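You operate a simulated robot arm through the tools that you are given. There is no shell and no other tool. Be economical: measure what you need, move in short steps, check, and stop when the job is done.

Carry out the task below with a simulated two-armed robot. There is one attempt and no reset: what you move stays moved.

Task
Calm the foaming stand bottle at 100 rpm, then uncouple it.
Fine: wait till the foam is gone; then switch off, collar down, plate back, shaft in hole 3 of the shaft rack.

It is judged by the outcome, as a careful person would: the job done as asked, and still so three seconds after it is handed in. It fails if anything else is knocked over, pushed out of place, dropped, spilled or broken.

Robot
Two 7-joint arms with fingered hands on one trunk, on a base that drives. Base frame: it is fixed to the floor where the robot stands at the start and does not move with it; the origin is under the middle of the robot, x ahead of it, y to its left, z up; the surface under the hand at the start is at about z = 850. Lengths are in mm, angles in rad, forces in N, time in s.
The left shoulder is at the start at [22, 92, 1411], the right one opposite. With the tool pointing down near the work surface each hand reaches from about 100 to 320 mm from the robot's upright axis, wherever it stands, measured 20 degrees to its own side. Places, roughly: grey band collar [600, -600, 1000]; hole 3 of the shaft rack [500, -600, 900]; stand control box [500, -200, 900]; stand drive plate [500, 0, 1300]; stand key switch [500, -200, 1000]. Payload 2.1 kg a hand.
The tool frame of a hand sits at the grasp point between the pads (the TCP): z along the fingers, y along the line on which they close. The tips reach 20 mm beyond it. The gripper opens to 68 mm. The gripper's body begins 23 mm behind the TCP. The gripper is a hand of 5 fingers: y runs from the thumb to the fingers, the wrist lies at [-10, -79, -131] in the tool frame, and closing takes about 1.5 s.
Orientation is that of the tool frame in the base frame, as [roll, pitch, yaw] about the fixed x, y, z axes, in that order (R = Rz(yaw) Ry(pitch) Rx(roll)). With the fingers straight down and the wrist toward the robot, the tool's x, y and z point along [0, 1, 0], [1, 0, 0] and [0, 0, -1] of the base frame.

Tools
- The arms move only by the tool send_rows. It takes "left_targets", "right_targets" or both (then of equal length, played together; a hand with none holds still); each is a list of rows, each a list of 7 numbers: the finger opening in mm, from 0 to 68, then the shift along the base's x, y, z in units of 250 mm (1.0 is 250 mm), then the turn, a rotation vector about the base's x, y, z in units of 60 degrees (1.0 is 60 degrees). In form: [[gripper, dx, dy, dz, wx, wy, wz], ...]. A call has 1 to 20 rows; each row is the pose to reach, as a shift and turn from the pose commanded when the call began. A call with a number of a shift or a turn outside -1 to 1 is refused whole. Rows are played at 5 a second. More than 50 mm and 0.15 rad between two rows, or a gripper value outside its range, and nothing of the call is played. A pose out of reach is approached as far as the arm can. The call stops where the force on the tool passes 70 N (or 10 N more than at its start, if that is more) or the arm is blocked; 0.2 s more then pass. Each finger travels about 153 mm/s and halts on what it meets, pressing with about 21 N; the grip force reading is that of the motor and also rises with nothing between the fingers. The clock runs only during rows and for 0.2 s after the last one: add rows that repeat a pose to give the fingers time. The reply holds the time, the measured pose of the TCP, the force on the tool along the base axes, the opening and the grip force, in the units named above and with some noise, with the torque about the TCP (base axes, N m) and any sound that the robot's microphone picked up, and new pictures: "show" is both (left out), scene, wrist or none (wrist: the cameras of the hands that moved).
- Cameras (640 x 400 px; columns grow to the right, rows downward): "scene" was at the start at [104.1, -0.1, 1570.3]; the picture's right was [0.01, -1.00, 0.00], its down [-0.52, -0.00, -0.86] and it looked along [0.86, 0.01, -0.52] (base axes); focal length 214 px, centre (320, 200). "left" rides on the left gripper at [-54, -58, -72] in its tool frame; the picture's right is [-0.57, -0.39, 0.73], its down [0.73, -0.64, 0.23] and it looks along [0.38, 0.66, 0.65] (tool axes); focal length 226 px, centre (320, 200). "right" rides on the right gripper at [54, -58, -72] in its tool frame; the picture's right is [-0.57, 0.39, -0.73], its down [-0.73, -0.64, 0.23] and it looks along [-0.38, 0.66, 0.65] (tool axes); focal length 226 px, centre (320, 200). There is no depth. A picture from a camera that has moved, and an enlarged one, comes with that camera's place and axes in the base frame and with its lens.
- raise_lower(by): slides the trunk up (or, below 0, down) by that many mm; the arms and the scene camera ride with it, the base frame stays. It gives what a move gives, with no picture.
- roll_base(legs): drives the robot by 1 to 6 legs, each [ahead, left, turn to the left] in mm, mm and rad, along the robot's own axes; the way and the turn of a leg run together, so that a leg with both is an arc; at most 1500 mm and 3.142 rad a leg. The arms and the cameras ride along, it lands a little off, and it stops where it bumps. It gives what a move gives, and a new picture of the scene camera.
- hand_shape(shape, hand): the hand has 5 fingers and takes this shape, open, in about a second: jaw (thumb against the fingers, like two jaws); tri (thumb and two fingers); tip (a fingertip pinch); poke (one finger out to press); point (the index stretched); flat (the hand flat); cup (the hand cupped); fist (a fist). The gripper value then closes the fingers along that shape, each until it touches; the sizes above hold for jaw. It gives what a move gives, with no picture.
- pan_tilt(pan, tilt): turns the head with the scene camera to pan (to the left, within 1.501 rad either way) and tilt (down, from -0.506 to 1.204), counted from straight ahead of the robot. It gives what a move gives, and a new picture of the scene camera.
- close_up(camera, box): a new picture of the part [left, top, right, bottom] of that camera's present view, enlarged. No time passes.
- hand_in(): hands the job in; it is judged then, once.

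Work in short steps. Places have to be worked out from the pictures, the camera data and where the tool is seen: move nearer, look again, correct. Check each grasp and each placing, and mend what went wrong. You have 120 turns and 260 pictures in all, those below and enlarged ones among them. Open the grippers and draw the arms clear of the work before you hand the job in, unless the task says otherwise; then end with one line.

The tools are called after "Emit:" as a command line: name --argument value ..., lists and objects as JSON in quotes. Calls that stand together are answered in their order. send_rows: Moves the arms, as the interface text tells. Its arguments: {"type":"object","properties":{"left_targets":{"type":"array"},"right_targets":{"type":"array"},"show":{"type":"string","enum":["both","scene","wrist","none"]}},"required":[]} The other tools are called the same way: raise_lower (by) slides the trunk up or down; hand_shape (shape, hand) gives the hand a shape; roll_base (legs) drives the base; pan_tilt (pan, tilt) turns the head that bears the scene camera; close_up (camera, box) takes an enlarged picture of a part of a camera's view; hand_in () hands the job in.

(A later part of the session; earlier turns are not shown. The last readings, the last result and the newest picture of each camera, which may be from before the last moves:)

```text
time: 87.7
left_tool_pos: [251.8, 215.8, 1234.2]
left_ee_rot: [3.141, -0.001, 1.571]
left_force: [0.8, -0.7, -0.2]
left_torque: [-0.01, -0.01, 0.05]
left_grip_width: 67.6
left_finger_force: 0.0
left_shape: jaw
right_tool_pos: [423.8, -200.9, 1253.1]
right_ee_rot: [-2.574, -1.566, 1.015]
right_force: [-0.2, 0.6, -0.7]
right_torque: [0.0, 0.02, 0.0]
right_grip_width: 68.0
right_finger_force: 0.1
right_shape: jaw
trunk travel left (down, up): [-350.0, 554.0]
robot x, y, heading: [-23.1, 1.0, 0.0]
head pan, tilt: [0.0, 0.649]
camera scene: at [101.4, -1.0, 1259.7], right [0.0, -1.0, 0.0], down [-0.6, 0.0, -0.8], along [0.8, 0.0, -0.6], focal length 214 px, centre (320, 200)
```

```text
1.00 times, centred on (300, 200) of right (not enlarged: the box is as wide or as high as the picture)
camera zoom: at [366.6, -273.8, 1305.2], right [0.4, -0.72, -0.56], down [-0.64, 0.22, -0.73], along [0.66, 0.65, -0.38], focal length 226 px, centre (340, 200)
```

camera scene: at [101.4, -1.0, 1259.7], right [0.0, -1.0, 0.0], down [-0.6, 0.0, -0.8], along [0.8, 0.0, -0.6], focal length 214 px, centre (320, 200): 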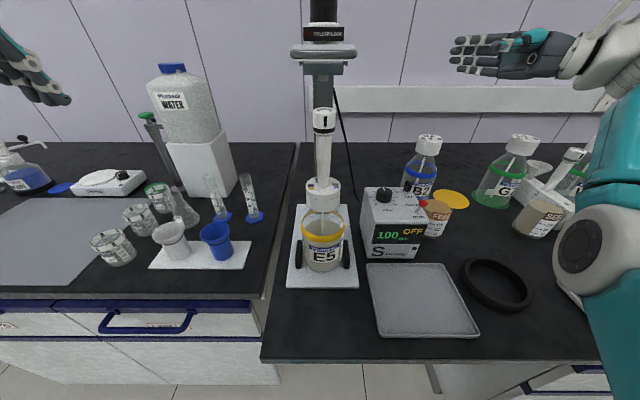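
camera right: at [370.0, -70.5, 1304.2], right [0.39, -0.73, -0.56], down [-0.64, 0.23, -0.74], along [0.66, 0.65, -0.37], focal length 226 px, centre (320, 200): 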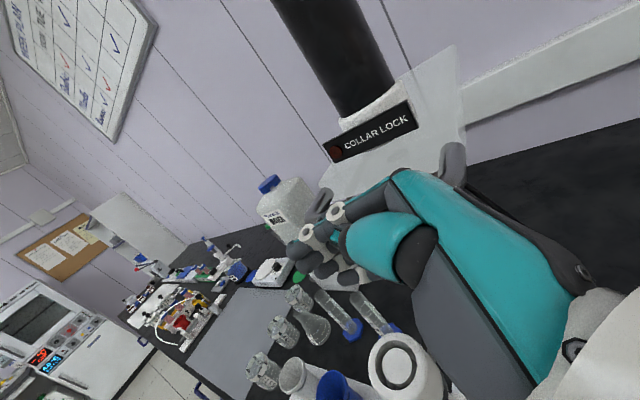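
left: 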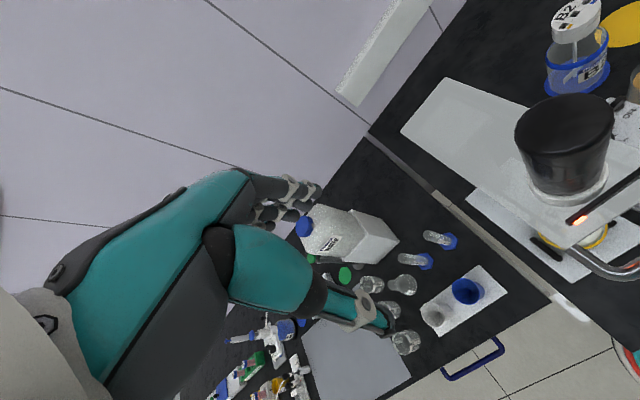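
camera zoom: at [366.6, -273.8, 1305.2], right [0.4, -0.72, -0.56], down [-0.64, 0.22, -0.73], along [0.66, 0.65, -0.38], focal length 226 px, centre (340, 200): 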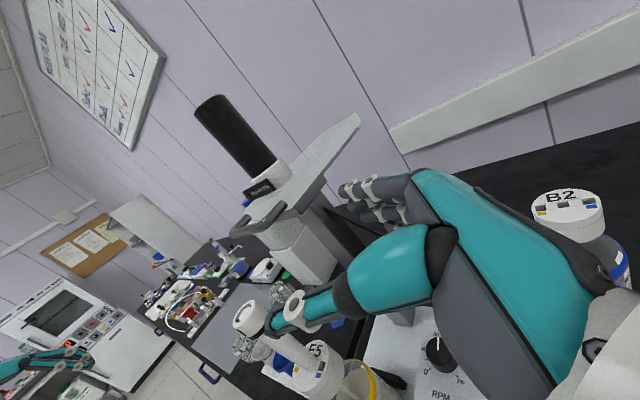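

The plate is back over its column. Before grasping the shaft I check the rack area for obstacles by panning right.

Emit:
pan_tilt --pan -0.75 --tilt 0.4

Emit:
close_up --camera "scene" --box '[220, 150, 420, 320]'

```text
time: 88.8
left_tool_pos: [252.9, 216.7, 1232.8]
left_ee_rot: [3.14, -0.002, 1.573]
left_force: [0.0, 0.6, -0.3]
left_torque: [0.01, -0.02, 0.03]
left_grip_width: 67.7
left_finger_force: 0.0
left_shape: jaw
right_tool_pos: [425.6, -200.5, 1250.1]
right_ee_rot: [2.669, -1.567, 2.055]
right_force: [-0.1, 0.4, -0.2]
right_torque: [-0.02, -0.08, -0.04]
right_grip_width: 67.8
right_finger_force: 0.1
right_shape: jaw
trunk travel left (down, up): [-350.0, 554.0]
robot x, y, heading: [-21.1, 1.2, -0.003]
head pan, tilt: [-0.75, 0.4]
camera scene: at [82.6, -64.1, 1282.2], right [-0.68, -0.73, 0.0], down [-0.29, 0.26, -0.92], along [0.68, -0.63, -0.39], focal length 214 px, centre (320, 200)
```

scene: 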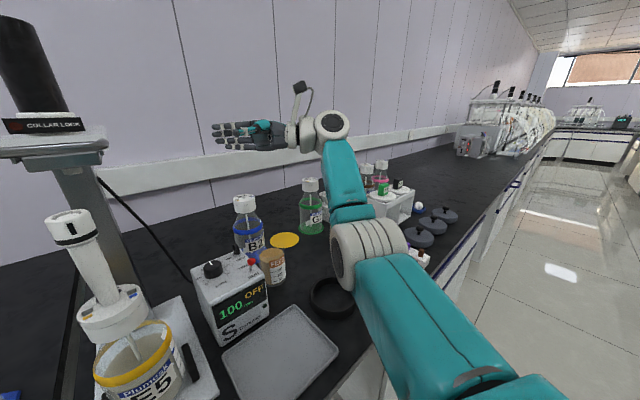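

```text
2.35 times, centred on (320, 235) of scene
camera zoom: at [82.6, -64.1, 1282.2], right [-0.68, -0.73, 0.0], down [-0.29, 0.26, -0.92], along [0.68, -0.63, -0.39], focal length 505 px, centre (320, 118)
```

zoom: 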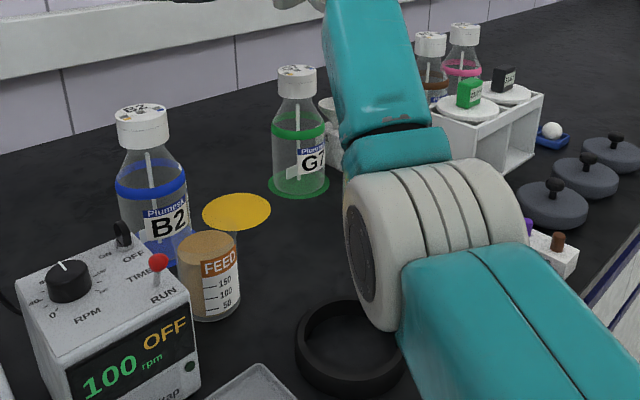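

The rack: hole 3 ≈ (547,-650,907), spare shaft 60 mm behind it, SEED jar to its left-front. I'll grip the shaft's body just below the collar from the right; first lower the hand to z≈1115.

Emit:
pan_tilt --pan 0.0 --tilt 0.5

Emit:
send_rows --right_targets '[[68, -0.02, 0, -0.15, 0, 0, 0], [68, -0.05, 0, -0.3, 0, 0, 0], [68, -0.056, 0, -0.45, 0, 0, 0], [68, -0.056, 0.1, -0.53, 0, 0, 0], [68, -0.056, 0.28, -0.54, 0, 0, 0], [68, -0.056, 0.44, -0.54, 0, 0, 0], [68, -0.056, 0.5, -0.54, 0, 0, 0], [68, -0.056, 0.5, -0.54, 0, 0, 0]]'

Emit:
close_up --camera "right" --box '[160, 100, 440, 360]'

Emit:
close_up --camera "scene" --box '[270, 100, 410, 220]'

```text
time: 89.9
left_tool_pos: [252.5, 215.1, 1233.5]
left_ee_rot: [-3.14, 0.0, 1.573]
left_force: [0.2, -0.6, 0.1]
left_torque: [-0.01, 0.0, -0.01]
left_grip_width: 67.7
left_finger_force: 0.0
left_shape: jaw
right_tool_pos: [425.7, -201.6, 1251.0]
right_ee_rot: [-3.047, -1.567, 1.489]
right_force: [-0.7, 0.1, -0.2]
right_torque: [0.0, 0.02, -0.01]
right_grip_width: 67.8
right_finger_force: 0.1
right_shape: jaw
trunk travel left (down, up): [-350.0, 554.0]
robot x, y, heading: [-20.3, -0.2, 0.0]
head pan, tilt: [0.0, 0.499]
camera scene: at [105.7, -1.0, 1273.1], right [0.0, -1.0, 0.0], down [-0.48, 0.0, -0.88], along [0.88, 0.0, -0.48], focal length 214 px, centre (320, 200)
```

scene: 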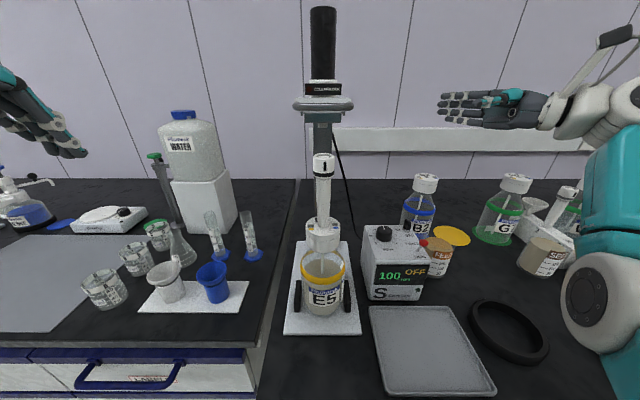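

```text
time: 91.7
left_tool_pos: [251.5, 216.5, 1232.6]
left_ee_rot: [3.142, 0.001, 1.573]
left_force: [0.4, -0.2, -0.6]
left_torque: [0.02, -0.05, -0.03]
left_grip_width: 67.5
left_finger_force: 0.1
left_shape: jaw
right_tool_pos: [409.4, -74.2, 1116.6]
right_ee_rot: [2.968, -1.567, 1.757]
right_force: [1.2, 0.2, -0.1]
right_torque: [0.01, -0.02, 0.0]
right_grip_width: 67.7
right_finger_force: 0.0
right_shape: jaw
trunk travel left (down, up): [-350.0, 554.0]
robot x, y, heading: [-22.3, 0.1, 0.001]
head pan, tilt: [0.0, 0.499]
camera scene: at [105.6, -0.9, 1273.1], right [0.0, -1.0, 0.0], down [-0.48, 0.0, -0.88], along [0.88, 0.0, -0.48], focal length 214 px, centre (320, 200)
camera right: at [352.0, -145.6, 1170.0], right [0.4, -0.72, -0.56], down [-0.64, 0.22, -0.73], along [0.66, 0.65, -0.38], focal length 226 px, centre (320, 200)
```

scene: 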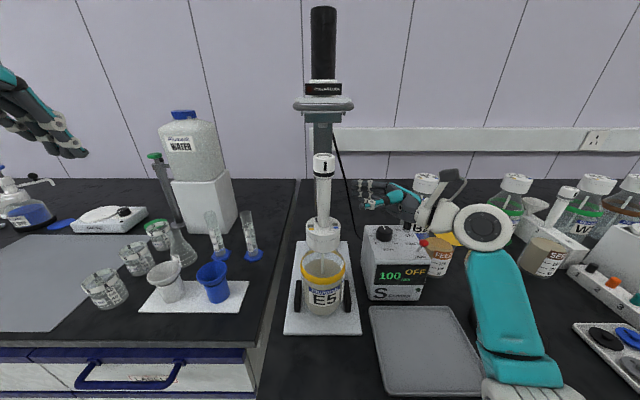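
right: 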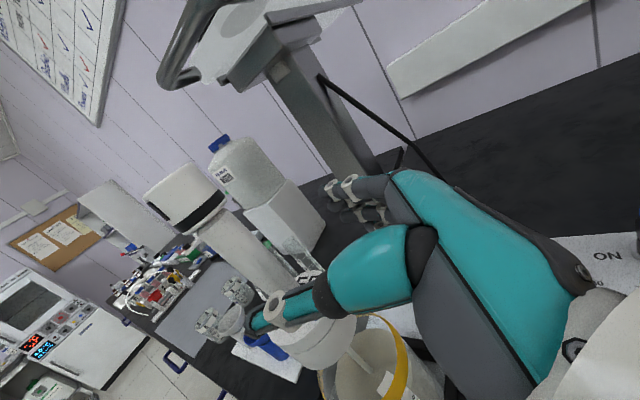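

```text
1.54 times, centred on (300, 230) of right
camera zoom: at [352.0, -145.6, 1170.0], right [0.4, -0.72, -0.56], down [-0.64, 0.22, -0.73], along [0.66, 0.65, -0.38], focal length 348 px, centre (351, 154)
```

zoom: 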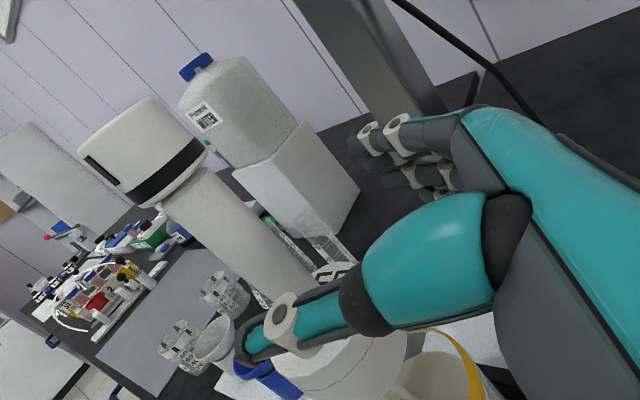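

```text
3.33 times, centred on (340, 160) of scene
camera zoom: at [105.6, -0.9, 1273.1], right [0.0, -1.0, 0.0], down [-0.48, 0.0, -0.88], along [0.88, 0.0, -0.48], focal length 715 px, centre (253, 333)
```

zoom: 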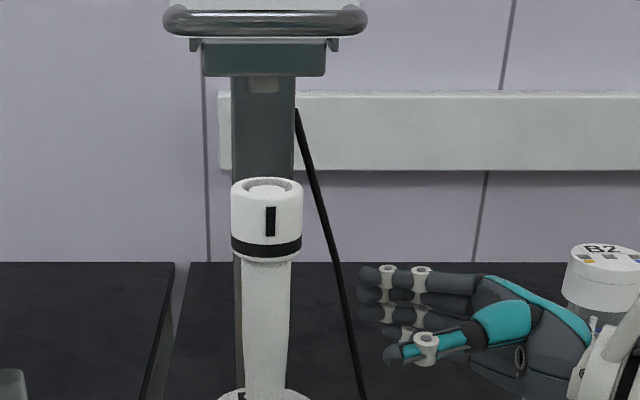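

Alignment is good; I raise 7 mm and advance around the body, then close.

Emit:
send_rows --right_targets '[[68, 0.004, 0.1, 0.028, 0, 0, 0], [68, 0.006, 0.2, 0.028, 0, 0, 0], [68, 0.006, 0.265, 0.028, 0, 0, 0], [68, 0.006, 0.265, 0.028, 0, 0, 0]]' --show "none"

Emit:
close_up --camera "scene" --box '[270, 120, 410, 240]'

Emit:
close_up --camera "right" --box '[160, 100, 440, 360]'

```text
time: 92.7
left_tool_pos: [252.1, 216.7, 1232.1]
left_ee_rot: [3.14, 0.0, 1.572]
left_force: [0.3, 1.0, 0.4]
left_torque: [-0.02, 0.0, 0.04]
left_grip_width: 67.7
left_finger_force: 0.1
left_shape: jaw
right_tool_pos: [410.2, -7.4, 1124.2]
right_ee_rot: [3.048, -1.566, 1.677]
right_force: [0.2, -0.1, -0.2]
right_torque: [0.0, 0.03, 0.01]
right_grip_width: 67.8
right_finger_force: 0.0
right_shape: jaw
trunk travel left (down, up): [-350.0, 554.0]
robot x, y, heading: [-21.8, -2.0, 0.002]
head pan, tilt: [0.0, 0.499]
```

```text
3.33 times, centred on (340, 180) of scene
camera zoom: at [105.6, -0.8, 1273.1], right [0.0, -1.0, 0.0], down [-0.48, 0.0, -0.88], along [0.88, 0.0, -0.48], focal length 715 px, centre (253, 267)
```

zoom: 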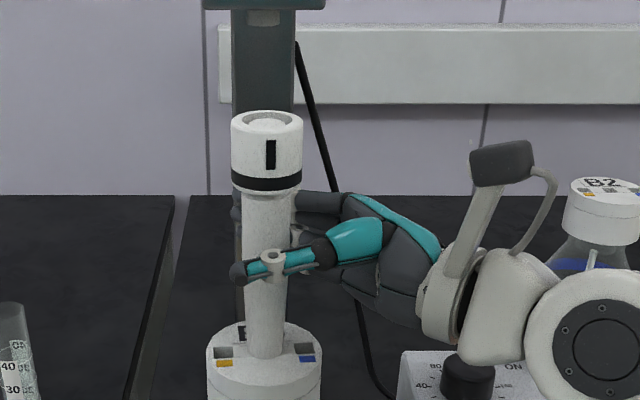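

```text
1.54 times, centred on (300, 230) of right
camera zoom: at [352.8, -79.3, 1177.6], right [0.4, -0.72, -0.56], down [-0.64, 0.22, -0.73], along [0.66, 0.65, -0.38], focal length 348 px, centre (351, 154)
```

zoom: 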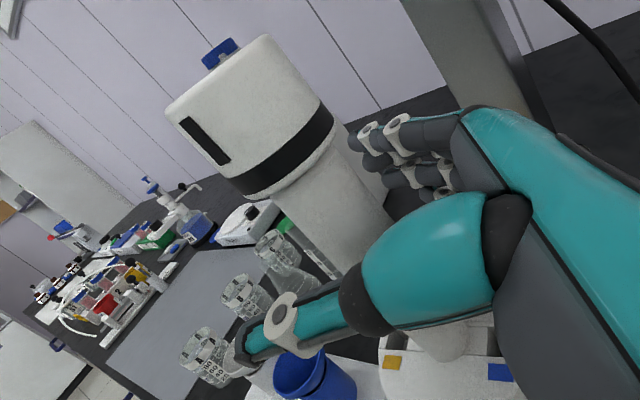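

The body is between thumb and fingers, under the collar. I close firmly.

Emit:
send_rows --right_targets '[[45, 0, 0, 0, 0, 0, 0], [25, 0, 0, 0, 0, 0, 0], [15, 0, 0, 0, 0, 0, 0], [5, 0, 0, 0, 0, 0, 0], [0, 0, 0, 0, 0, 0, 0], [0, 0, 0, 0, 0, 0, 0], [0, 0, 0, 0, 0, 0, 0]]' --show "none"

Emit:
close_up --camera "scene" --box '[270, 120, 410, 240]'

```text
time: 94.3
left_tool_pos: [252.2, 216.5, 1233.0]
left_ee_rot: [-3.141, 0.001, 1.572]
left_force: [-0.5, -0.6, 0.1]
left_torque: [-0.01, 0.0, 0.02]
left_grip_width: 67.8
left_finger_force: 0.0
left_shape: jaw
right_tool_pos: [410.4, -8.0, 1123.9]
right_ee_rot: [2.981, -1.566, 1.744]
right_force: [0.4, 0.3, 1.1]
right_torque: [0.0, -0.04, -0.02]
right_grip_width: 11.9
right_finger_force: 21.5
right_shape: jaw
trunk travel left (down, up): [-350.0, 554.0]
robot x, y, heading: [-23.5, 3.1, 0.006]
head pan, tilt: [0.0, 0.499]
```

```text
3.33 times, centred on (340, 180) of scene
camera zoom: at [105.7, -0.7, 1273.1], right [0.0, -1.0, 0.0], down [-0.48, 0.0, -0.88], along [0.88, 0.0, -0.48], focal length 715 px, centre (253, 267)
```

zoom: 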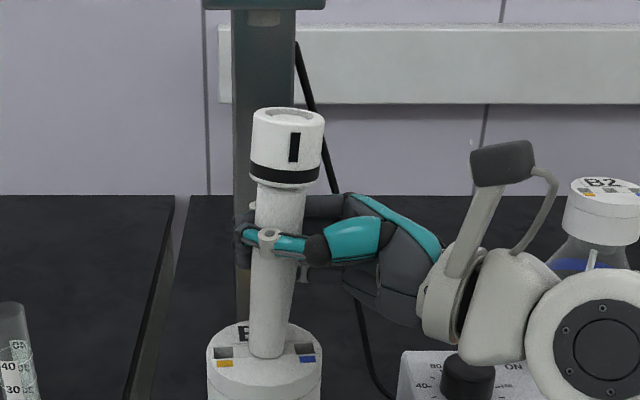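

Gripped, but the shaft leans a little toward the palm; I shift +6 mm in y to straighten it, then lift gradually.

Emit:
send_rows --right_targets '[[0, 0, 0.012, 0, 0, 0, 0], [0, 0, 0.024, 0, 0, 0, 0], [0, 0, 0.024, 0.02, 0, 0, 0], [0, 0, 0.024, 0.05, 0, 0, 0], [0, 0, 0.024, 0.08, 0, 0, 0], [0, 0, 0.024, 0.12, 0, 0, 0]]' --show "scene"

Emit:
close_up --camera "scene" --box '[270, 100, 410, 320]'

```text
time: 95.7
left_tool_pos: [251.3, 216.0, 1232.0]
left_ee_rot: [-3.141, -0.002, 1.572]
left_force: [0.5, 0.1, -0.3]
left_torque: [0.02, 0.0, -0.01]
left_grip_width: 68.0
left_finger_force: 0.1
left_shape: jaw
right_tool_pos: [411.0, -1.2, 1151.6]
right_ee_rot: [3.099, -1.567, 1.625]
right_force: [0.3, 0.8, -0.7]
right_torque: [0.02, -0.01, -0.02]
right_grip_width: 12.1
right_finger_force: 21.2
right_shape: jaw
trunk travel left (down, up): [-350.0, 554.0]
robot x, y, heading: [-24.1, 2.6, 0.002]
head pan, tilt: [0.0, 0.499]
camera scene: at [105.7, -0.8, 1273.1], right [0.0, -1.0, 0.0], down [-0.48, 0.0, -0.88], along [0.88, 0.0, -0.48], focal length 214 px, centre (320, 200)
```

scene: 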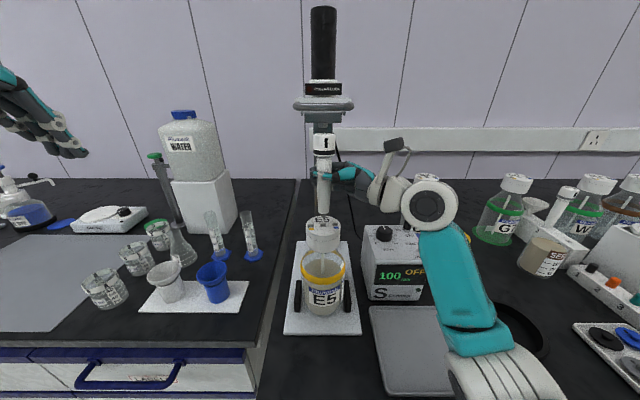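

```text
1.82 times, centred on (340, 210) of scene
camera zoom: at [105.7, -0.8, 1273.1], right [0.0, -1.0, 0.0], down [-0.48, 0.0, -0.88], along [0.88, 0.0, -0.48], focal length 390 px, centre (284, 182)
```

zoom: 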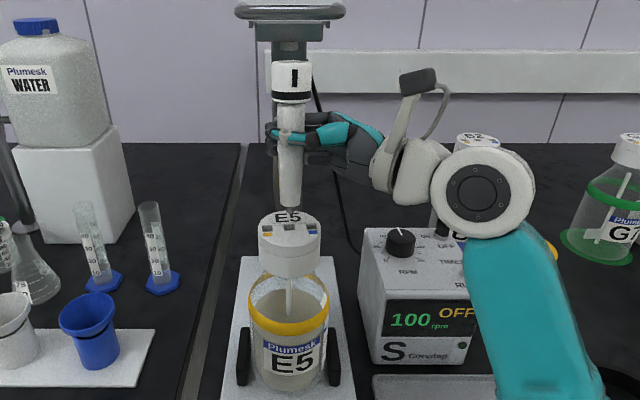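

The shaft came free and hangs upright; the bottle stayed put. I lift higher and look at its lower end.

Emit:
send_rows --right_targets '[[0, 0, 0, 0.08, 0, 0, 0], [0, 0, 0, 0.16, 0, 0, 0], [0, 0, 0, 0.2, 0, 0, 0], [0, 0, 0, 0.2, 0, 0, 0]]' --show "wrist"

Emit:
close_up --camera "scene" --box '[280, 80, 380, 240]'

```text
time: 96.7
left_tool_pos: [251.3, 216.2, 1231.7]
left_ee_rot: [-3.141, 0.0, 1.571]
left_force: [0.1, 0.1, 0.3]
left_torque: [-0.01, -0.02, 0.03]
left_grip_width: 67.7
left_finger_force: 0.0
left_shape: jaw
right_tool_pos: [410.0, -2.0, 1202.4]
right_ee_rot: [-2.759, -1.569, 1.201]
right_force: [-0.6, -0.6, -1.3]
right_torque: [-0.01, -0.02, 0.03]
right_grip_width: 12.3
right_finger_force: 20.6
right_shape: jaw
trunk travel left (down, up): [-350.0, 554.0]
robot x, y, heading: [-22.5, 3.4, 0.002]
head pan, tilt: [0.0, 0.499]
camera right: at [351.9, -73.1, 1256.0], right [0.4, -0.72, -0.56], down [-0.64, 0.22, -0.73], along [0.66, 0.65, -0.38], focal length 226 px, centre (320, 200)
```

right: 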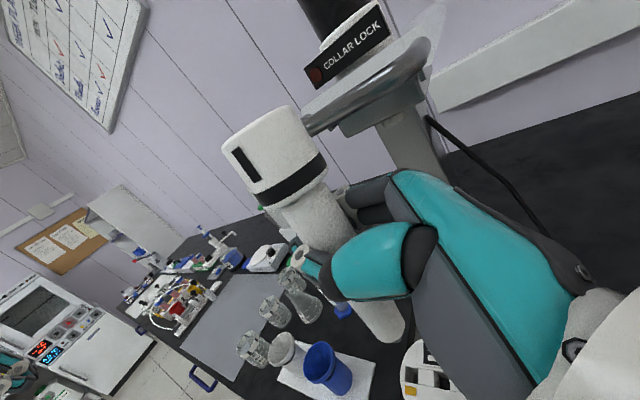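

```text
2.50 times, centred on (330, 160) of scene
camera zoom: at [105.7, -0.8, 1273.1], right [0.0, -1.0, 0.0], down [-0.48, 0.0, -0.88], along [0.88, 0.0, -0.48], focal length 536 px, centre (295, 300)
```

zoom: 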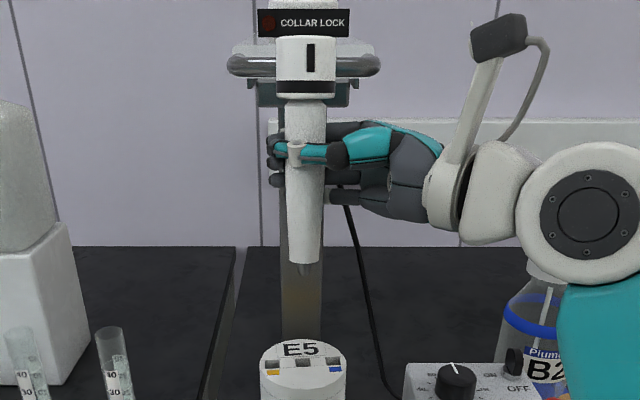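

The shaft ends in a short prong about 79 mm below the TCP. I zoom on the prong's shape.

Emit:
close_up --camera "scene" --box '[305, 165, 345, 205]'

Emit:
close_up --camera "scene" --box '[510, 170, 610, 270]'

```text
10.00 times, centred on (325, 185) of scene
camera zoom: at [105.7, -0.8, 1273.1], right [0.0, -1.0, 0.0], down [-0.48, 0.0, -0.88], along [0.88, 0.0, -0.48], focal length 2145 px, centre (270, 350)
```

zoom: 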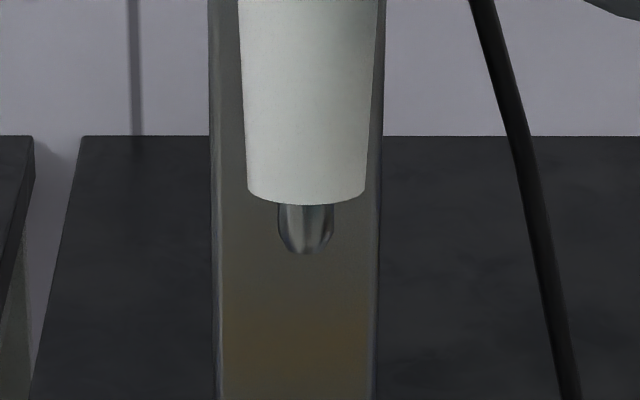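

```text
4.00 times, centred on (560, 220) of scene
camera zoom: at [105.7, -0.8, 1273.1], right [0.0, -1.0, 0.0], down [-0.48, 0.0, -0.88], along [0.88, 0.0, -0.48], focal length 858 px, centre (-640, 120)
```

zoom: 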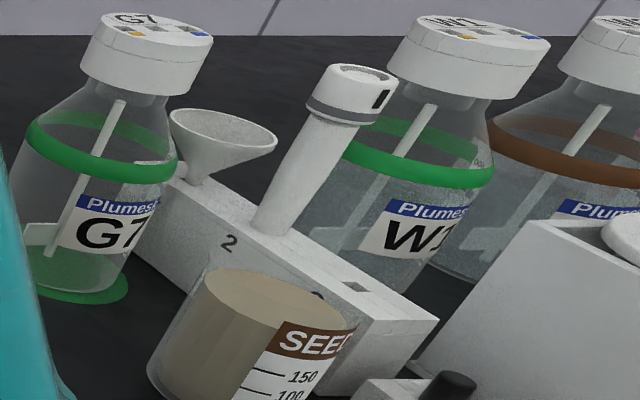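

The prong is round-ish, so its heading is uncritical. I move the shaft to the right (y≈-200) and turn the hand to point forward.

Emit:
send_rows --right_targets '[[0, -0.02, -0.15, 0.02, 0, 0, 0], [0, -0.06, -0.3, 0.02, 0, 0, 0], [0, -0.1, -0.45, 0.02, 0, 0, 0], [0, -0.12, -0.6, 0.02, 0, 0, 0], [0, -0.12, -0.72, 0.02, 0, 0, 0], [0, -0.12, -0.76, 0.02, 0, 0, -0.12], [0, -0.12, -0.76, 0.02, 0, 0, -0.24], [0, -0.12, -0.76, 0.02, 0, 0, -0.36], [0, -0.12, -0.76, 0.02, 0, 0, -0.48], [0, -0.12, -0.76, 0.02, 0, 0, -0.6], [0, -0.12, -0.76, 0.02, 0, 0, -0.72], [0, -0.12, -0.76, 0.02, 0, 0, -0.84]]' --show "scene"

```text
time: 99.3
left_tool_pos: [251.6, 216.2, 1232.7]
left_ee_rot: [-3.141, -0.001, 1.572]
left_force: [0.2, -0.1, -0.6]
left_torque: [0.01, -0.01, 0.02]
left_grip_width: 67.9
left_finger_force: 0.0
left_shape: jaw
right_tool_pos: [378.6, -192.1, 1206.8]
right_ee_rot: [-2.051, -1.57, -0.39]
right_force: [0.6, -0.3, -0.9]
right_torque: [-0.01, 0.03, -0.02]
right_grip_width: 11.6
right_finger_force: 20.8
right_shape: jaw
trunk travel left (down, up): [-350.0, 554.0]
robot x, y, heading: [-22.5, -2.3, 0.001]
head pan, tilt: [0.0, 0.499]
camera scene: at [105.7, -0.9, 1273.1], right [0.0, -1.0, 0.0], down [-0.48, 0.0, -0.88], along [0.88, 0.0, -0.48], focal length 214 px, centre (320, 200)
```

scene: 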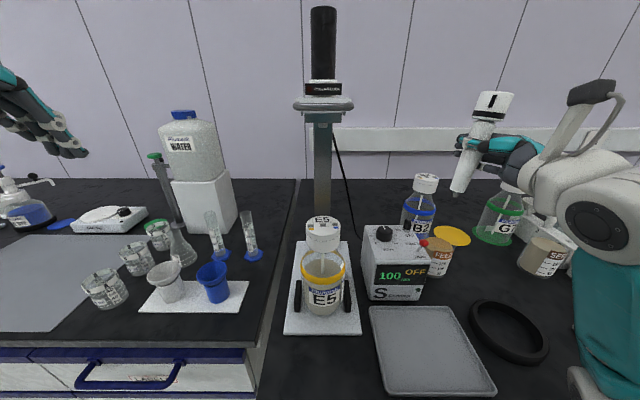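

Now I drive to the right by 450 mm, keeping the shaft high.

Emit:
roll_base --legs '[[0, -450, 0]]'

```text
time: 102.0
left_tool_pos: [252.7, -242.2, 1233.0]
left_ee_rot: [-3.141, -0.001, 1.567]
left_force: [0.4, 0.1, 0.2]
left_torque: [0.02, 0.0, 0.0]
left_grip_width: 67.7
left_finger_force: 0.0
left_shape: jaw
right_tool_pos: [378.2, -652.6, 1206.2]
right_ee_rot: [-2.941, -1.568, 0.496]
right_force: [0.2, 0.1, -1.5]
right_torque: [-0.01, 0.02, 0.04]
right_grip_width: 11.7
right_finger_force: 20.8
right_shape: jaw
trunk travel left (down, up): [-350.0, 554.0]
robot x, y, heading: [-24.9, -457.8, -0.002]
head pan, tilt: [0.0, 0.499]
camera scene: at [105.1, -459.3, 1273.1], right [0.0, -1.0, 0.0], down [-0.48, 0.0, -0.88], along [0.88, 0.0, -0.48], focal length 214 px, centre (320, 200)
```

scene: 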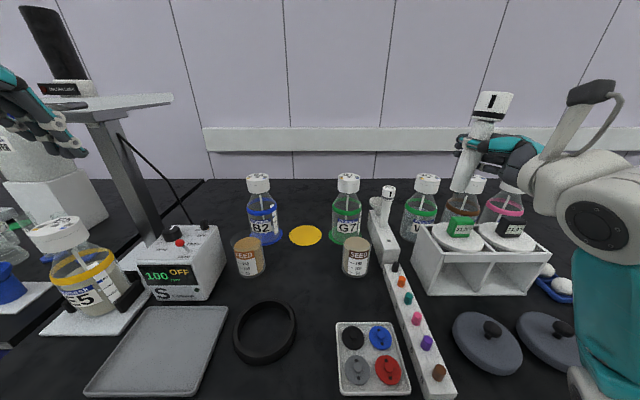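

The rack is now well in view; I zoom in to locate hole 3.

Emit:
close_up --camera "scene" --box '[340, 170, 440, 290]'

```text
3.33 times, centred on (390, 230) of scene
camera zoom: at [105.1, -459.3, 1273.1], right [0.0, -1.0, 0.0], down [-0.48, 0.0, -0.88], along [0.88, 0.0, -0.48], focal length 715 px, centre (87, 100)
```

zoom: 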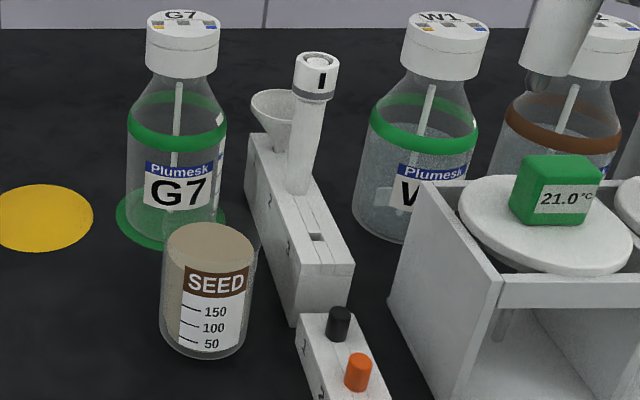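

Hole 3 ≈ (550,-643,905). I drive forward 120 mm with the shaft still well above everything.

Emit:
roll_base --legs '[[120, 0, 0]]'

Emit:
pan_tilt --pan -0.5 --tilt 0.7

```text
time: 103.1
left_tool_pos: [306.2, -231.6, 1232.9]
left_ee_rot: [-3.137, -0.001, 1.583]
left_force: [0.5, -0.1, 0.3]
left_torque: [-0.03, -0.01, -0.01]
left_grip_width: 67.8
left_finger_force: 0.0
left_shape: jaw
right_tool_pos: [437.6, -639.4, 1205.8]
right_ee_rot: [-2.912, -1.565, 0.484]
right_force: [-0.3, -0.1, -1.2]
right_torque: [0.03, -0.04, -0.01]
right_grip_width: 11.6
right_finger_force: 20.5
right_shape: jaw
trunk travel left (down, up): [-350.0, 554.0]
robot x, y, heading: [33.2, -452.3, 0.015]
head pan, tilt: [0.0, 0.499]
stopped in leg 1: the robot was blocked; the commanded pose is now the measured one
camera scene: at [162.3, -451.1, 1273.0], right [0.01, -1.0, 0.0], down [-0.48, -0.01, -0.88], along [0.88, 0.01, -0.48], focal length 214 px, centre (320, 200)
```

scene: 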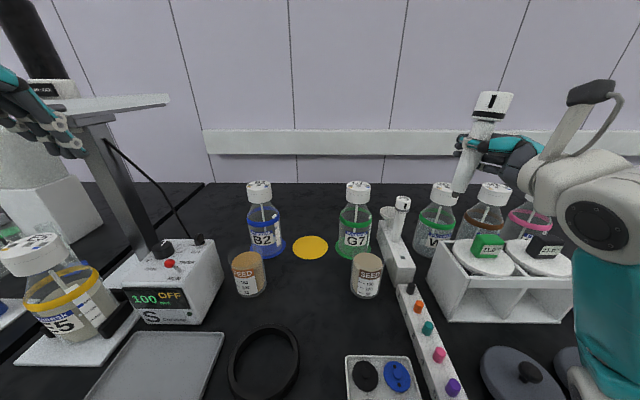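

```text
time: 104.0
left_tool_pos: [305.2, -232.7, 1231.3]
left_ee_rot: [-3.139, -0.001, 1.582]
left_force: [0.5, -0.1, -0.4]
left_torque: [0.01, -0.01, 0.0]
left_grip_width: 67.6
left_finger_force: 0.0
left_shape: jaw
right_tool_pos: [437.6, -638.4, 1206.2]
right_ee_rot: [2.978, -1.568, 0.877]
right_force: [0.4, -0.6, -0.9]
right_torque: [-0.04, -0.02, -0.02]
right_grip_width: 12.0
right_finger_force: 20.9
right_shape: jaw
trunk travel left (down, up): [-350.0, 554.0]
robot x, y, heading: [28.8, -450.7, 0.006]
head pan, tilt: [-0.499, 0.7]
camera scene: at [145.7, -491.3, 1255.4], right [-0.47, -0.88, 0.0], down [-0.57, 0.3, -0.77], along [0.68, -0.36, -0.64], focal length 214 px, centre (320, 200)
```

scene: 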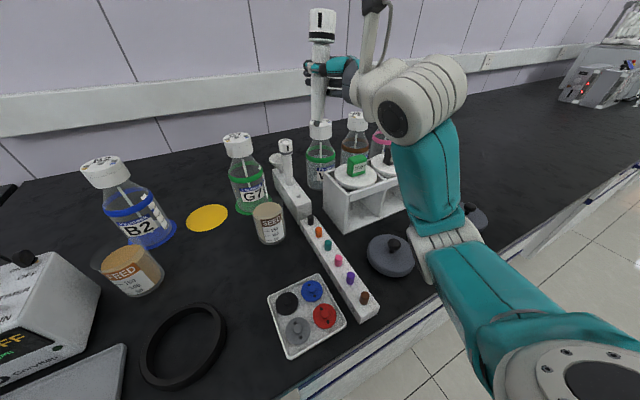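

The base is blocked at x≈30, which is still within arm reach. I raise the trunk 100 mm so that the elbow stays clear of the lids when the hand goes down.

Emit:
raise_lower --by 100

Emit:
send_rows --right_targets '[[0, 0.14, 0, -0.05, 0, 0, 0], [0, 0.28, 0, -0.12, 0, 0, 0], [0, 0.42, 0, -0.2, 0, 0, 0], [0, 0.46, -0.004, -0.35, 0, 0, 0], [0, 0.46, -0.004, -0.5, 0, 0, 0], [0, 0.46, -0.004, -0.65, 0, 0, 0], [0, 0.46, -0.004, -0.8, 0, 0, 0], [0, 0.46, -0.004, -0.92, 0, 0, 0], [0, 0.46, -0.004, -0.92, 0, 0, 0]]'

```text
time: 105.3
left_tool_pos: [306.0, -231.9, 1332.4]
left_ee_rot: [-3.139, -0.002, 1.582]
left_force: [-0.5, -0.3, 0.1]
left_torque: [0.02, -0.01, 0.0]
left_grip_width: 67.4
left_finger_force: 0.1
left_shape: jaw
right_tool_pos: [438.9, -637.3, 1305.9]
right_ee_rot: [-2.934, -1.564, 0.508]
right_force: [0.8, 0.4, -0.9]
right_torque: [0.02, 0.0, -0.01]
right_grip_width: 11.9
right_finger_force: 21.4
right_shape: jaw
trunk travel left (down, up): [-450.0, 454.0]
robot x, y, heading: [32.6, -448.4, 0.01]
head pan, tilt: [-0.499, 0.7]
```

```text
time: 107.3
left_tool_pos: [305.5, -232.5, 1333.8]
left_ee_rot: [-3.14, 0.0, 1.584]
left_force: [-0.1, -0.6, -0.8]
left_torque: [-0.02, 0.01, 0.01]
left_grip_width: 67.9
left_finger_force: 0.1
left_shape: jaw
right_tool_pos: [554.8, -640.4, 1076.9]
right_ee_rot: [3.014, -1.567, 0.839]
right_force: [-0.5, -0.5, -0.7]
right_torque: [0.0, 0.0, -0.01]
right_grip_width: 11.7
right_finger_force: 21.0
right_shape: jaw
trunk travel left (down, up): [-450.0, 454.0]
robot x, y, heading: [32.5, -454.4, 0.01]
head pan, tilt: [-0.499, 0.7]
camera scene: at [134.1, -491.5, 1356.0], right [-0.47, -0.88, 0.0], down [-0.57, 0.3, -0.76], along [0.68, -0.36, -0.64], focal length 214 px, centre (320, 200)
camera right: at [461.5, -643.3, 1130.7], right [-0.3, -0.77, -0.56], down [-0.25, 0.63, -0.73], along [0.92, -0.08, -0.38], focal length 226 px, centre (320, 200)
```

scene: 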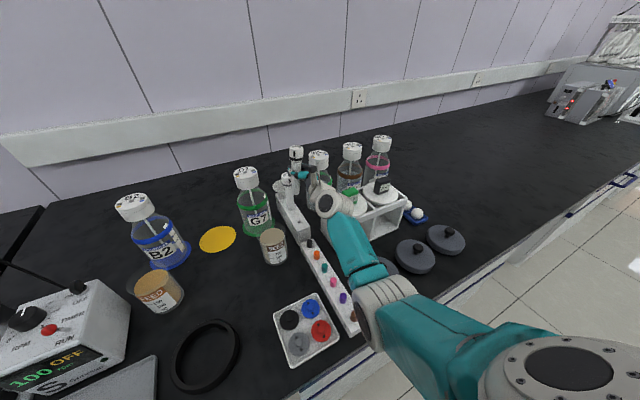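
right: 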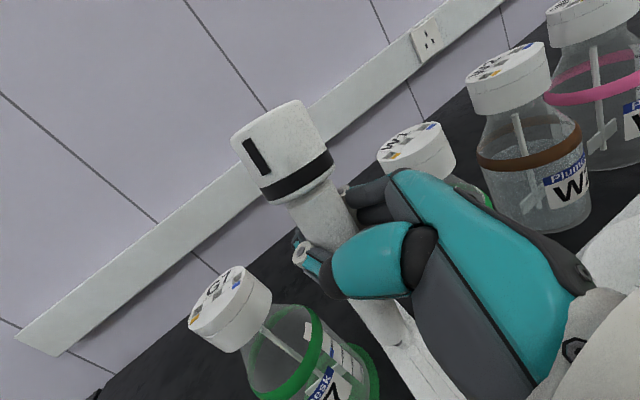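

I zoom in on the shaft tip relative to the rack holes.

Emit:
close_up --camera "scene" --box '[255, 135, 365, 245]'

Emit:
close_up --camera "right" --box '[340, 280, 480, 400]'

```text
3.64 times, centred on (310, 190) of scene
camera zoom: at [134.1, -491.5, 1356.0], right [-0.47, -0.88, 0.0], down [-0.57, 0.3, -0.76], along [0.68, -0.36, -0.64], focal length 780 px, centre (356, 236)
```

zoom: 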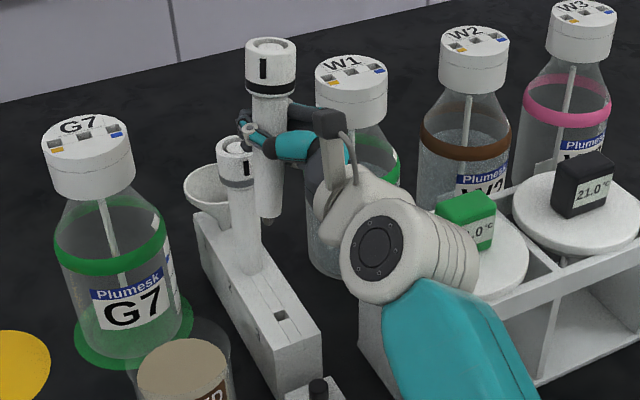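

```text
3.33 times, centred on (410, 340) of right
camera zoom: at [461.5, -643.3, 1130.7], right [-0.3, -0.77, -0.56], down [-0.25, 0.63, -0.73], along [0.92, -0.08, -0.38], focal length 754 px, centre (20, -267)
```

zoom: 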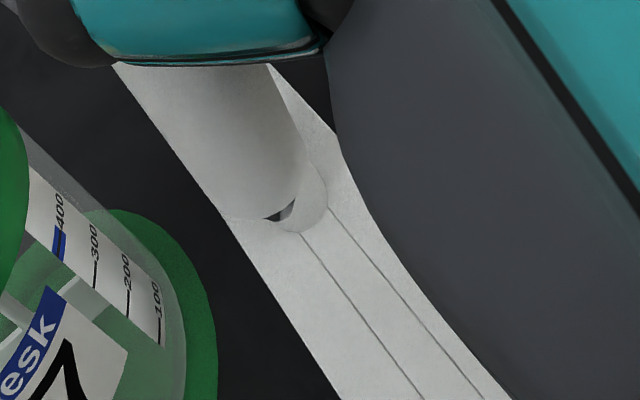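

I zoom further to pin down the prong and the hole.

Emit:
close_up --camera "scene" --box '[280, 170, 320, 230]'

Emit:
close_up --camera "right" --box '[370, 320, 430, 360]'

```text
6.67 times, centred on (300, 200) of scene
camera zoom: at [134.1, -491.5, 1356.0], right [-0.47, -0.88, 0.0], down [-0.57, 0.3, -0.76], along [0.68, -0.36, -0.64], focal length 1430 px, centre (453, 200)
```

zoom: 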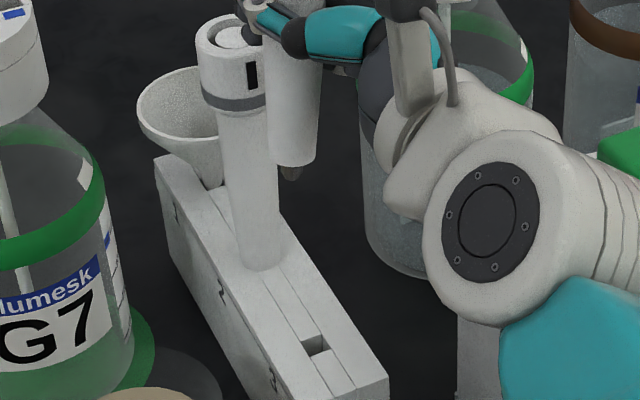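

```text
10.00 times, centred on (400, 340) of right
camera zoom: at [461.5, -643.3, 1130.7], right [-0.3, -0.77, -0.56], down [-0.25, 0.63, -0.73], along [0.92, -0.08, -0.38], focal length 2261 px, centre (-480, -1200)
```

zoom: 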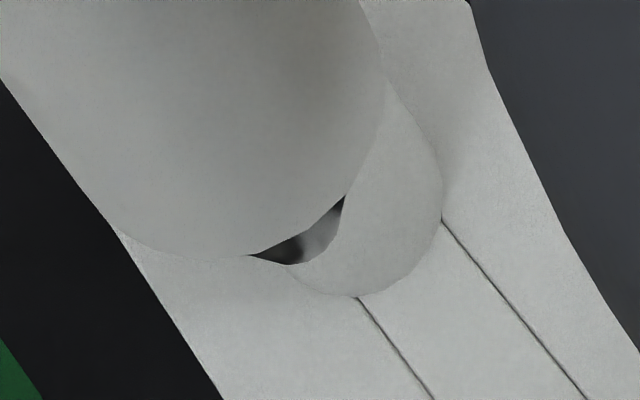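

From two rays the prong is at ≈(540,-637,1010) and the hole ≈(555,-646,902). The diagonal fingers would pass close to the spare shaft, so I turn the hand further to point straight ahead, then re-measure.

Emit:
send_rows --right_targets '[[0, -0.02, 0, 0.04, 0, 0, -0.12], [0, -0.04, 0, 0.04, 0, 0, -0.24], [0, -0.04, -0.03, 0.04, 0, 0, -0.36], [0, -0.04, -0.05, 0.04, 0, 0, -0.48], [0, -0.04, -0.07, 0.04, 0, 0, -0.58], [0, -0.04, -0.07, 0.04, 0, 0, -0.66], [0, -0.04, -0.07, 0.04, 0, 0, -0.66]]' --show "scene"

Emit:
close_up --camera "scene" --box '[270, 150, 340, 250]'

Emit:
close_up --camera "right" --box '[300, 240, 500, 400]'

```text
time: 108.9
left_tool_pos: [306.2, -233.2, 1332.4]
left_ee_rot: [-3.14, -0.002, 1.584]
left_force: [0.7, 0.2, -0.5]
left_torque: [0.02, -0.02, 0.0]
left_grip_width: 67.9
left_finger_force: 0.1
left_shape: jaw
right_tool_pos: [542.8, -656.6, 1086.3]
right_ee_rot: [2.991, -1.566, 0.174]
right_force: [-0.1, 0.5, -1.5]
right_torque: [-0.03, -0.04, 0.01]
right_grip_width: 11.3
right_finger_force: 20.6
right_shape: jaw
right hand out of reach, approached as far as the arm can: row 5
trunk travel left (down, up): [-450.0, 454.0]
robot x, y, heading: [34.9, -454.2, 0.009]
head pan, tilt: [-0.499, 0.7]
camera scene: at [134.1, -491.4, 1356.0], right [-0.47, -0.88, 0.0], down [-0.57, 0.3, -0.76], along [0.68, -0.36, -0.64], focal length 214 px, centre (320, 200)
```

scene: 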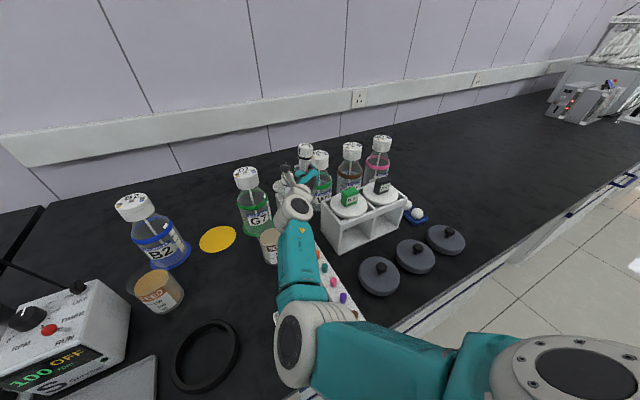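

```text
4.00 times, centred on (305, 200) of scene
camera zoom: at [134.1, -491.4, 1356.0], right [-0.47, -0.88, 0.0], down [-0.57, 0.3, -0.76], along [0.68, -0.36, -0.64], focal length 858 px, centre (380, 200)
```

zoom: 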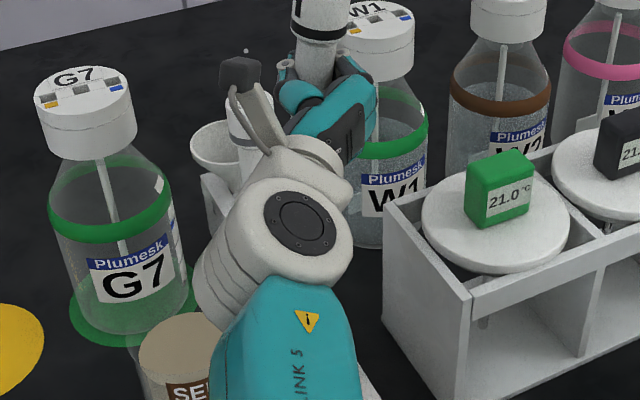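

```text
2.50 times, centred on (400, 320) of right
camera zoom: at [469.0, -599.0, 1140.7], right [-0.72, -0.4, -0.56], down [0.21, 0.65, -0.73], along [0.66, -0.65, -0.38], focal length 565 px, centre (120, -100)
```

zoom: 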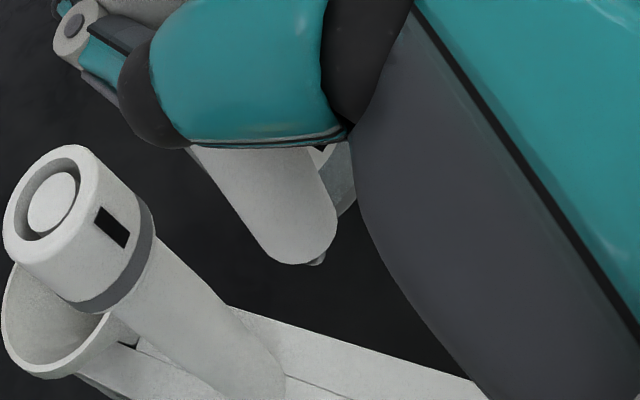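

The scene view is now blocked by the forearm. I'll use the left wrist camera as a side viewer: turn the left hand toward the rack and bring it nearer.

Emit:
send_rows --left_targets '[[68, 0.05, 0, -0.05, 0, 0, -0.13], [68, 0.1, 0, -0.1, 0, 0, -0.26], [68, 0.15, -0.02, -0.15, 0, 0, -0.39], [68, 0.2, -0.04, -0.2, 0, 0, -0.52], [68, 0.2, -0.08, -0.25, 0, 0, -0.65], [68, 0.2, -0.12, -0.3, 0, 0, -0.75]]' --show "none"

Emit:
send_rows --left_targets '[[68, 0.05, -0.1, -0.08, 0, 0, -0.13], [68, 0.1, -0.2, -0.16, 0, 0, -0.26], [68, 0.15, -0.3, -0.24, 0, 0, -0.39], [68, 0.2, -0.4, -0.3, 0, 0, -0.52], [68, 0.24, -0.5, -0.35, 0, 0, -0.65], [68, 0.3, -0.58, -0.4, 0, 0, -0.72], [68, 0.3, -0.58, -0.4, 0, 0, -0.72]]' --show "both"

```text
time: 110.3
left_tool_pos: [354.7, -263.5, 1258.2]
left_ee_rot: [-3.14, -0.003, 0.795]
left_force: [0.2, -0.8, 0.9]
left_torque: [-0.03, -0.01, 0.0]
left_grip_width: 67.7
left_finger_force: 0.1
left_shape: jaw
right_tool_pos: [543.3, -656.7, 1086.0]
right_ee_rot: [2.896, -1.567, 0.268]
right_force: [0.7, -0.7, -1.1]
right_torque: [-0.02, 0.02, 0.01]
right_grip_width: 11.4
right_finger_force: 20.8
right_shape: jaw
trunk travel left (down, up): [-450.0, 454.0]
robot x, y, heading: [28.8, -452.9, 0.013]
head pan, tilt: [-0.499, 0.7]
```

```text
time: 111.9
left_tool_pos: [429.6, -407.1, 1157.7]
left_ee_rot: [-3.141, -0.002, 0.041]
left_force: [-0.9, 0.5, -1.3]
left_torque: [-0.02, -0.01, -0.01]
left_grip_width: 67.8
left_finger_force: 0.1
left_shape: jaw
right_tool_pos: [541.4, -656.1, 1087.5]
right_ee_rot: [-2.985, -1.566, -0.132]
right_force: [-0.2, -0.4, -0.9]
right_torque: [0.01, 0.01, 0.02]
right_grip_width: 11.2
right_finger_force: 21.0
right_shape: jaw
trunk travel left (down, up): [-450.0, 454.0]
robot x, y, heading: [30.0, -447.2, 0.013]
head pan, tilt: [-0.499, 0.7]
camera scene: at [134.2, -491.6, 1356.0], right [-0.47, -0.88, 0.0], down [-0.57, 0.3, -0.76], along [0.68, -0.36, -0.64], focal length 214 px, centre (320, 200)
camera left: at [371.1, -349.8, 1228.6], right [-0.58, 0.36, -0.73], down [0.71, 0.67, -0.23], along [0.41, -0.65, -0.65], focal length 226 px, centre (320, 200)
```

scene: 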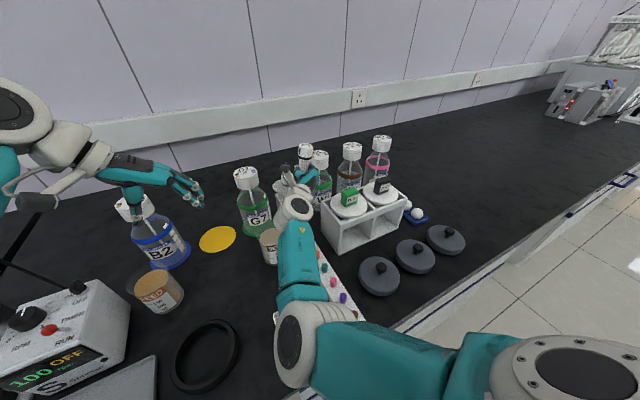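
left: 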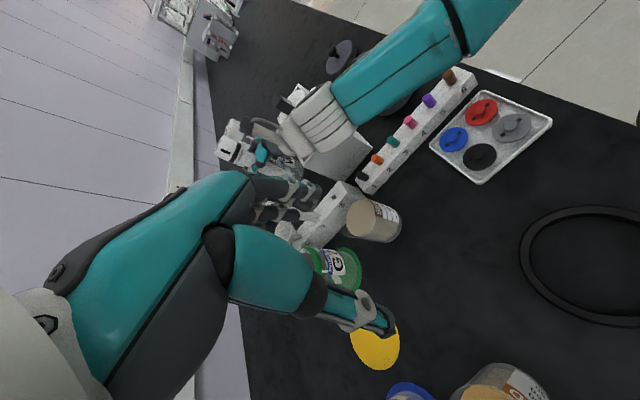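

The left camera sees the rack; I zoom there.

Emit:
close_up --camera "left" --box '[210, 110, 370, 270]'

```text
2.50 times, centred on (290, 190) of left
camera zoom: at [371.1, -349.8, 1228.6], right [-0.58, 0.36, -0.73], down [0.71, 0.67, -0.23], along [0.41, -0.65, -0.65], focal length 565 px, centre (395, 225)
```

zoom: 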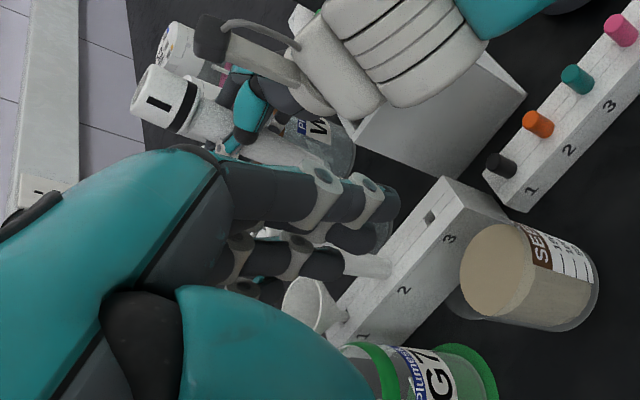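

Hole 3 is visible here but the left fingers cover the shaft tip, so I make the left hand a fist, and lower the shaft toward the rack (tip about 35 mm above it).

Emit:
hand_shape --hand "left" --shape "fist"

Emit:
send_rows --right_targets '[[0, 0.03, 0, -0.08, 0, 0, 0], [0, 0.05, 0, -0.16, 0, 0, 0], [0, 0.05, 0, -0.22, 0, 0, 0], [0, 0.05, 0, -0.26, 0, 0, 0], [0, 0.05, 0, -0.26, 0, 0, 0]]' --show "wrist"

Emit:
close_up --camera "left" --box '[210, 110, 370, 270]'

```text
time: 112.8
left_tool_pos: [429.4, -406.2, 1155.9]
left_ee_rot: [-3.14, -0.001, 0.044]
left_force: [-0.3, 0.1, 0.1]
left_torque: [0.0, -0.02, -0.01]
left_grip_width: 0.0
left_finger_force: 0.1
left_shape: fist
right_tool_pos: [542.9, -655.4, 1086.2]
right_ee_rot: [-3.107, -1.568, -0.011]
right_force: [-0.1, 0.3, -0.2]
right_torque: [-0.03, 0.0, -0.01]
right_grip_width: 11.1
right_finger_force: 20.9
right_shape: jaw
trunk travel left (down, up): [-450.0, 454.0]
robot x, y, heading: [35.5, -453.4, 0.013]
head pan, tilt: [-0.499, 0.7]
```

```text
time: 114.0
left_tool_pos: [430.1, -405.8, 1157.0]
left_ee_rot: [-3.14, -0.001, 0.043]
left_force: [-0.2, -0.7, 0.1]
left_torque: [0.05, 0.01, 0.01]
left_grip_width: 0.2
left_finger_force: 0.2
left_shape: fist
right_tool_pos: [553.2, -656.9, 1054.5]
right_ee_rot: [-3.084, -1.568, -0.033]
right_force: [-0.5, -0.3, -0.9]
right_torque: [0.0, -0.03, 0.0]
right_grip_width: 10.9
right_finger_force: 21.5
right_shape: jaw
right hand out of reach, approached as far as the arm can: row 2, 3, 4, 5
trunk travel left (down, up): [-450.0, 454.0]
robot x, y, heading: [36.7, -451.4, 0.008]
head pan, tilt: [-0.499, 0.7]
camera right: at [480.2, -599.2, 1109.6], right [-0.72, -0.4, -0.56], down [0.21, 0.65, -0.73], along [0.66, -0.65, -0.38], focal length 226 px, centre (320, 200)
```

right: 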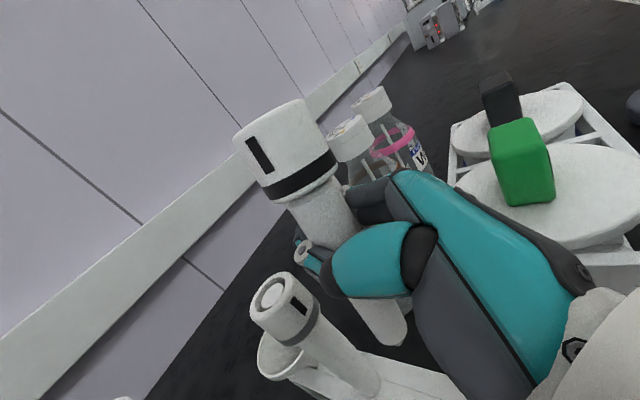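

```text
2.50 times, centred on (290, 190) of left
camera zoom: at [370.9, -349.5, 1228.8], right [-0.58, 0.36, -0.73], down [0.7, 0.67, -0.23], along [0.41, -0.65, -0.65], focal length 565 px, centre (395, 225)
```

zoom: 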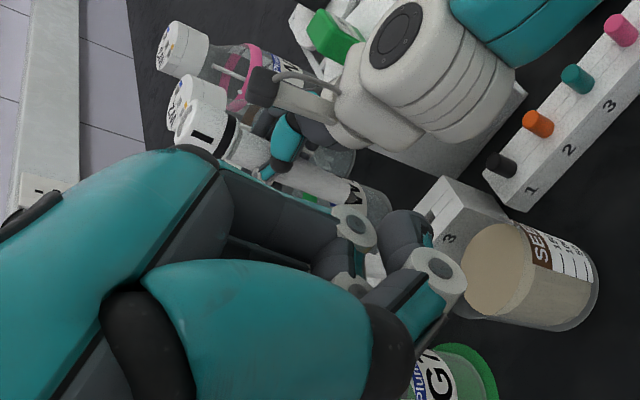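

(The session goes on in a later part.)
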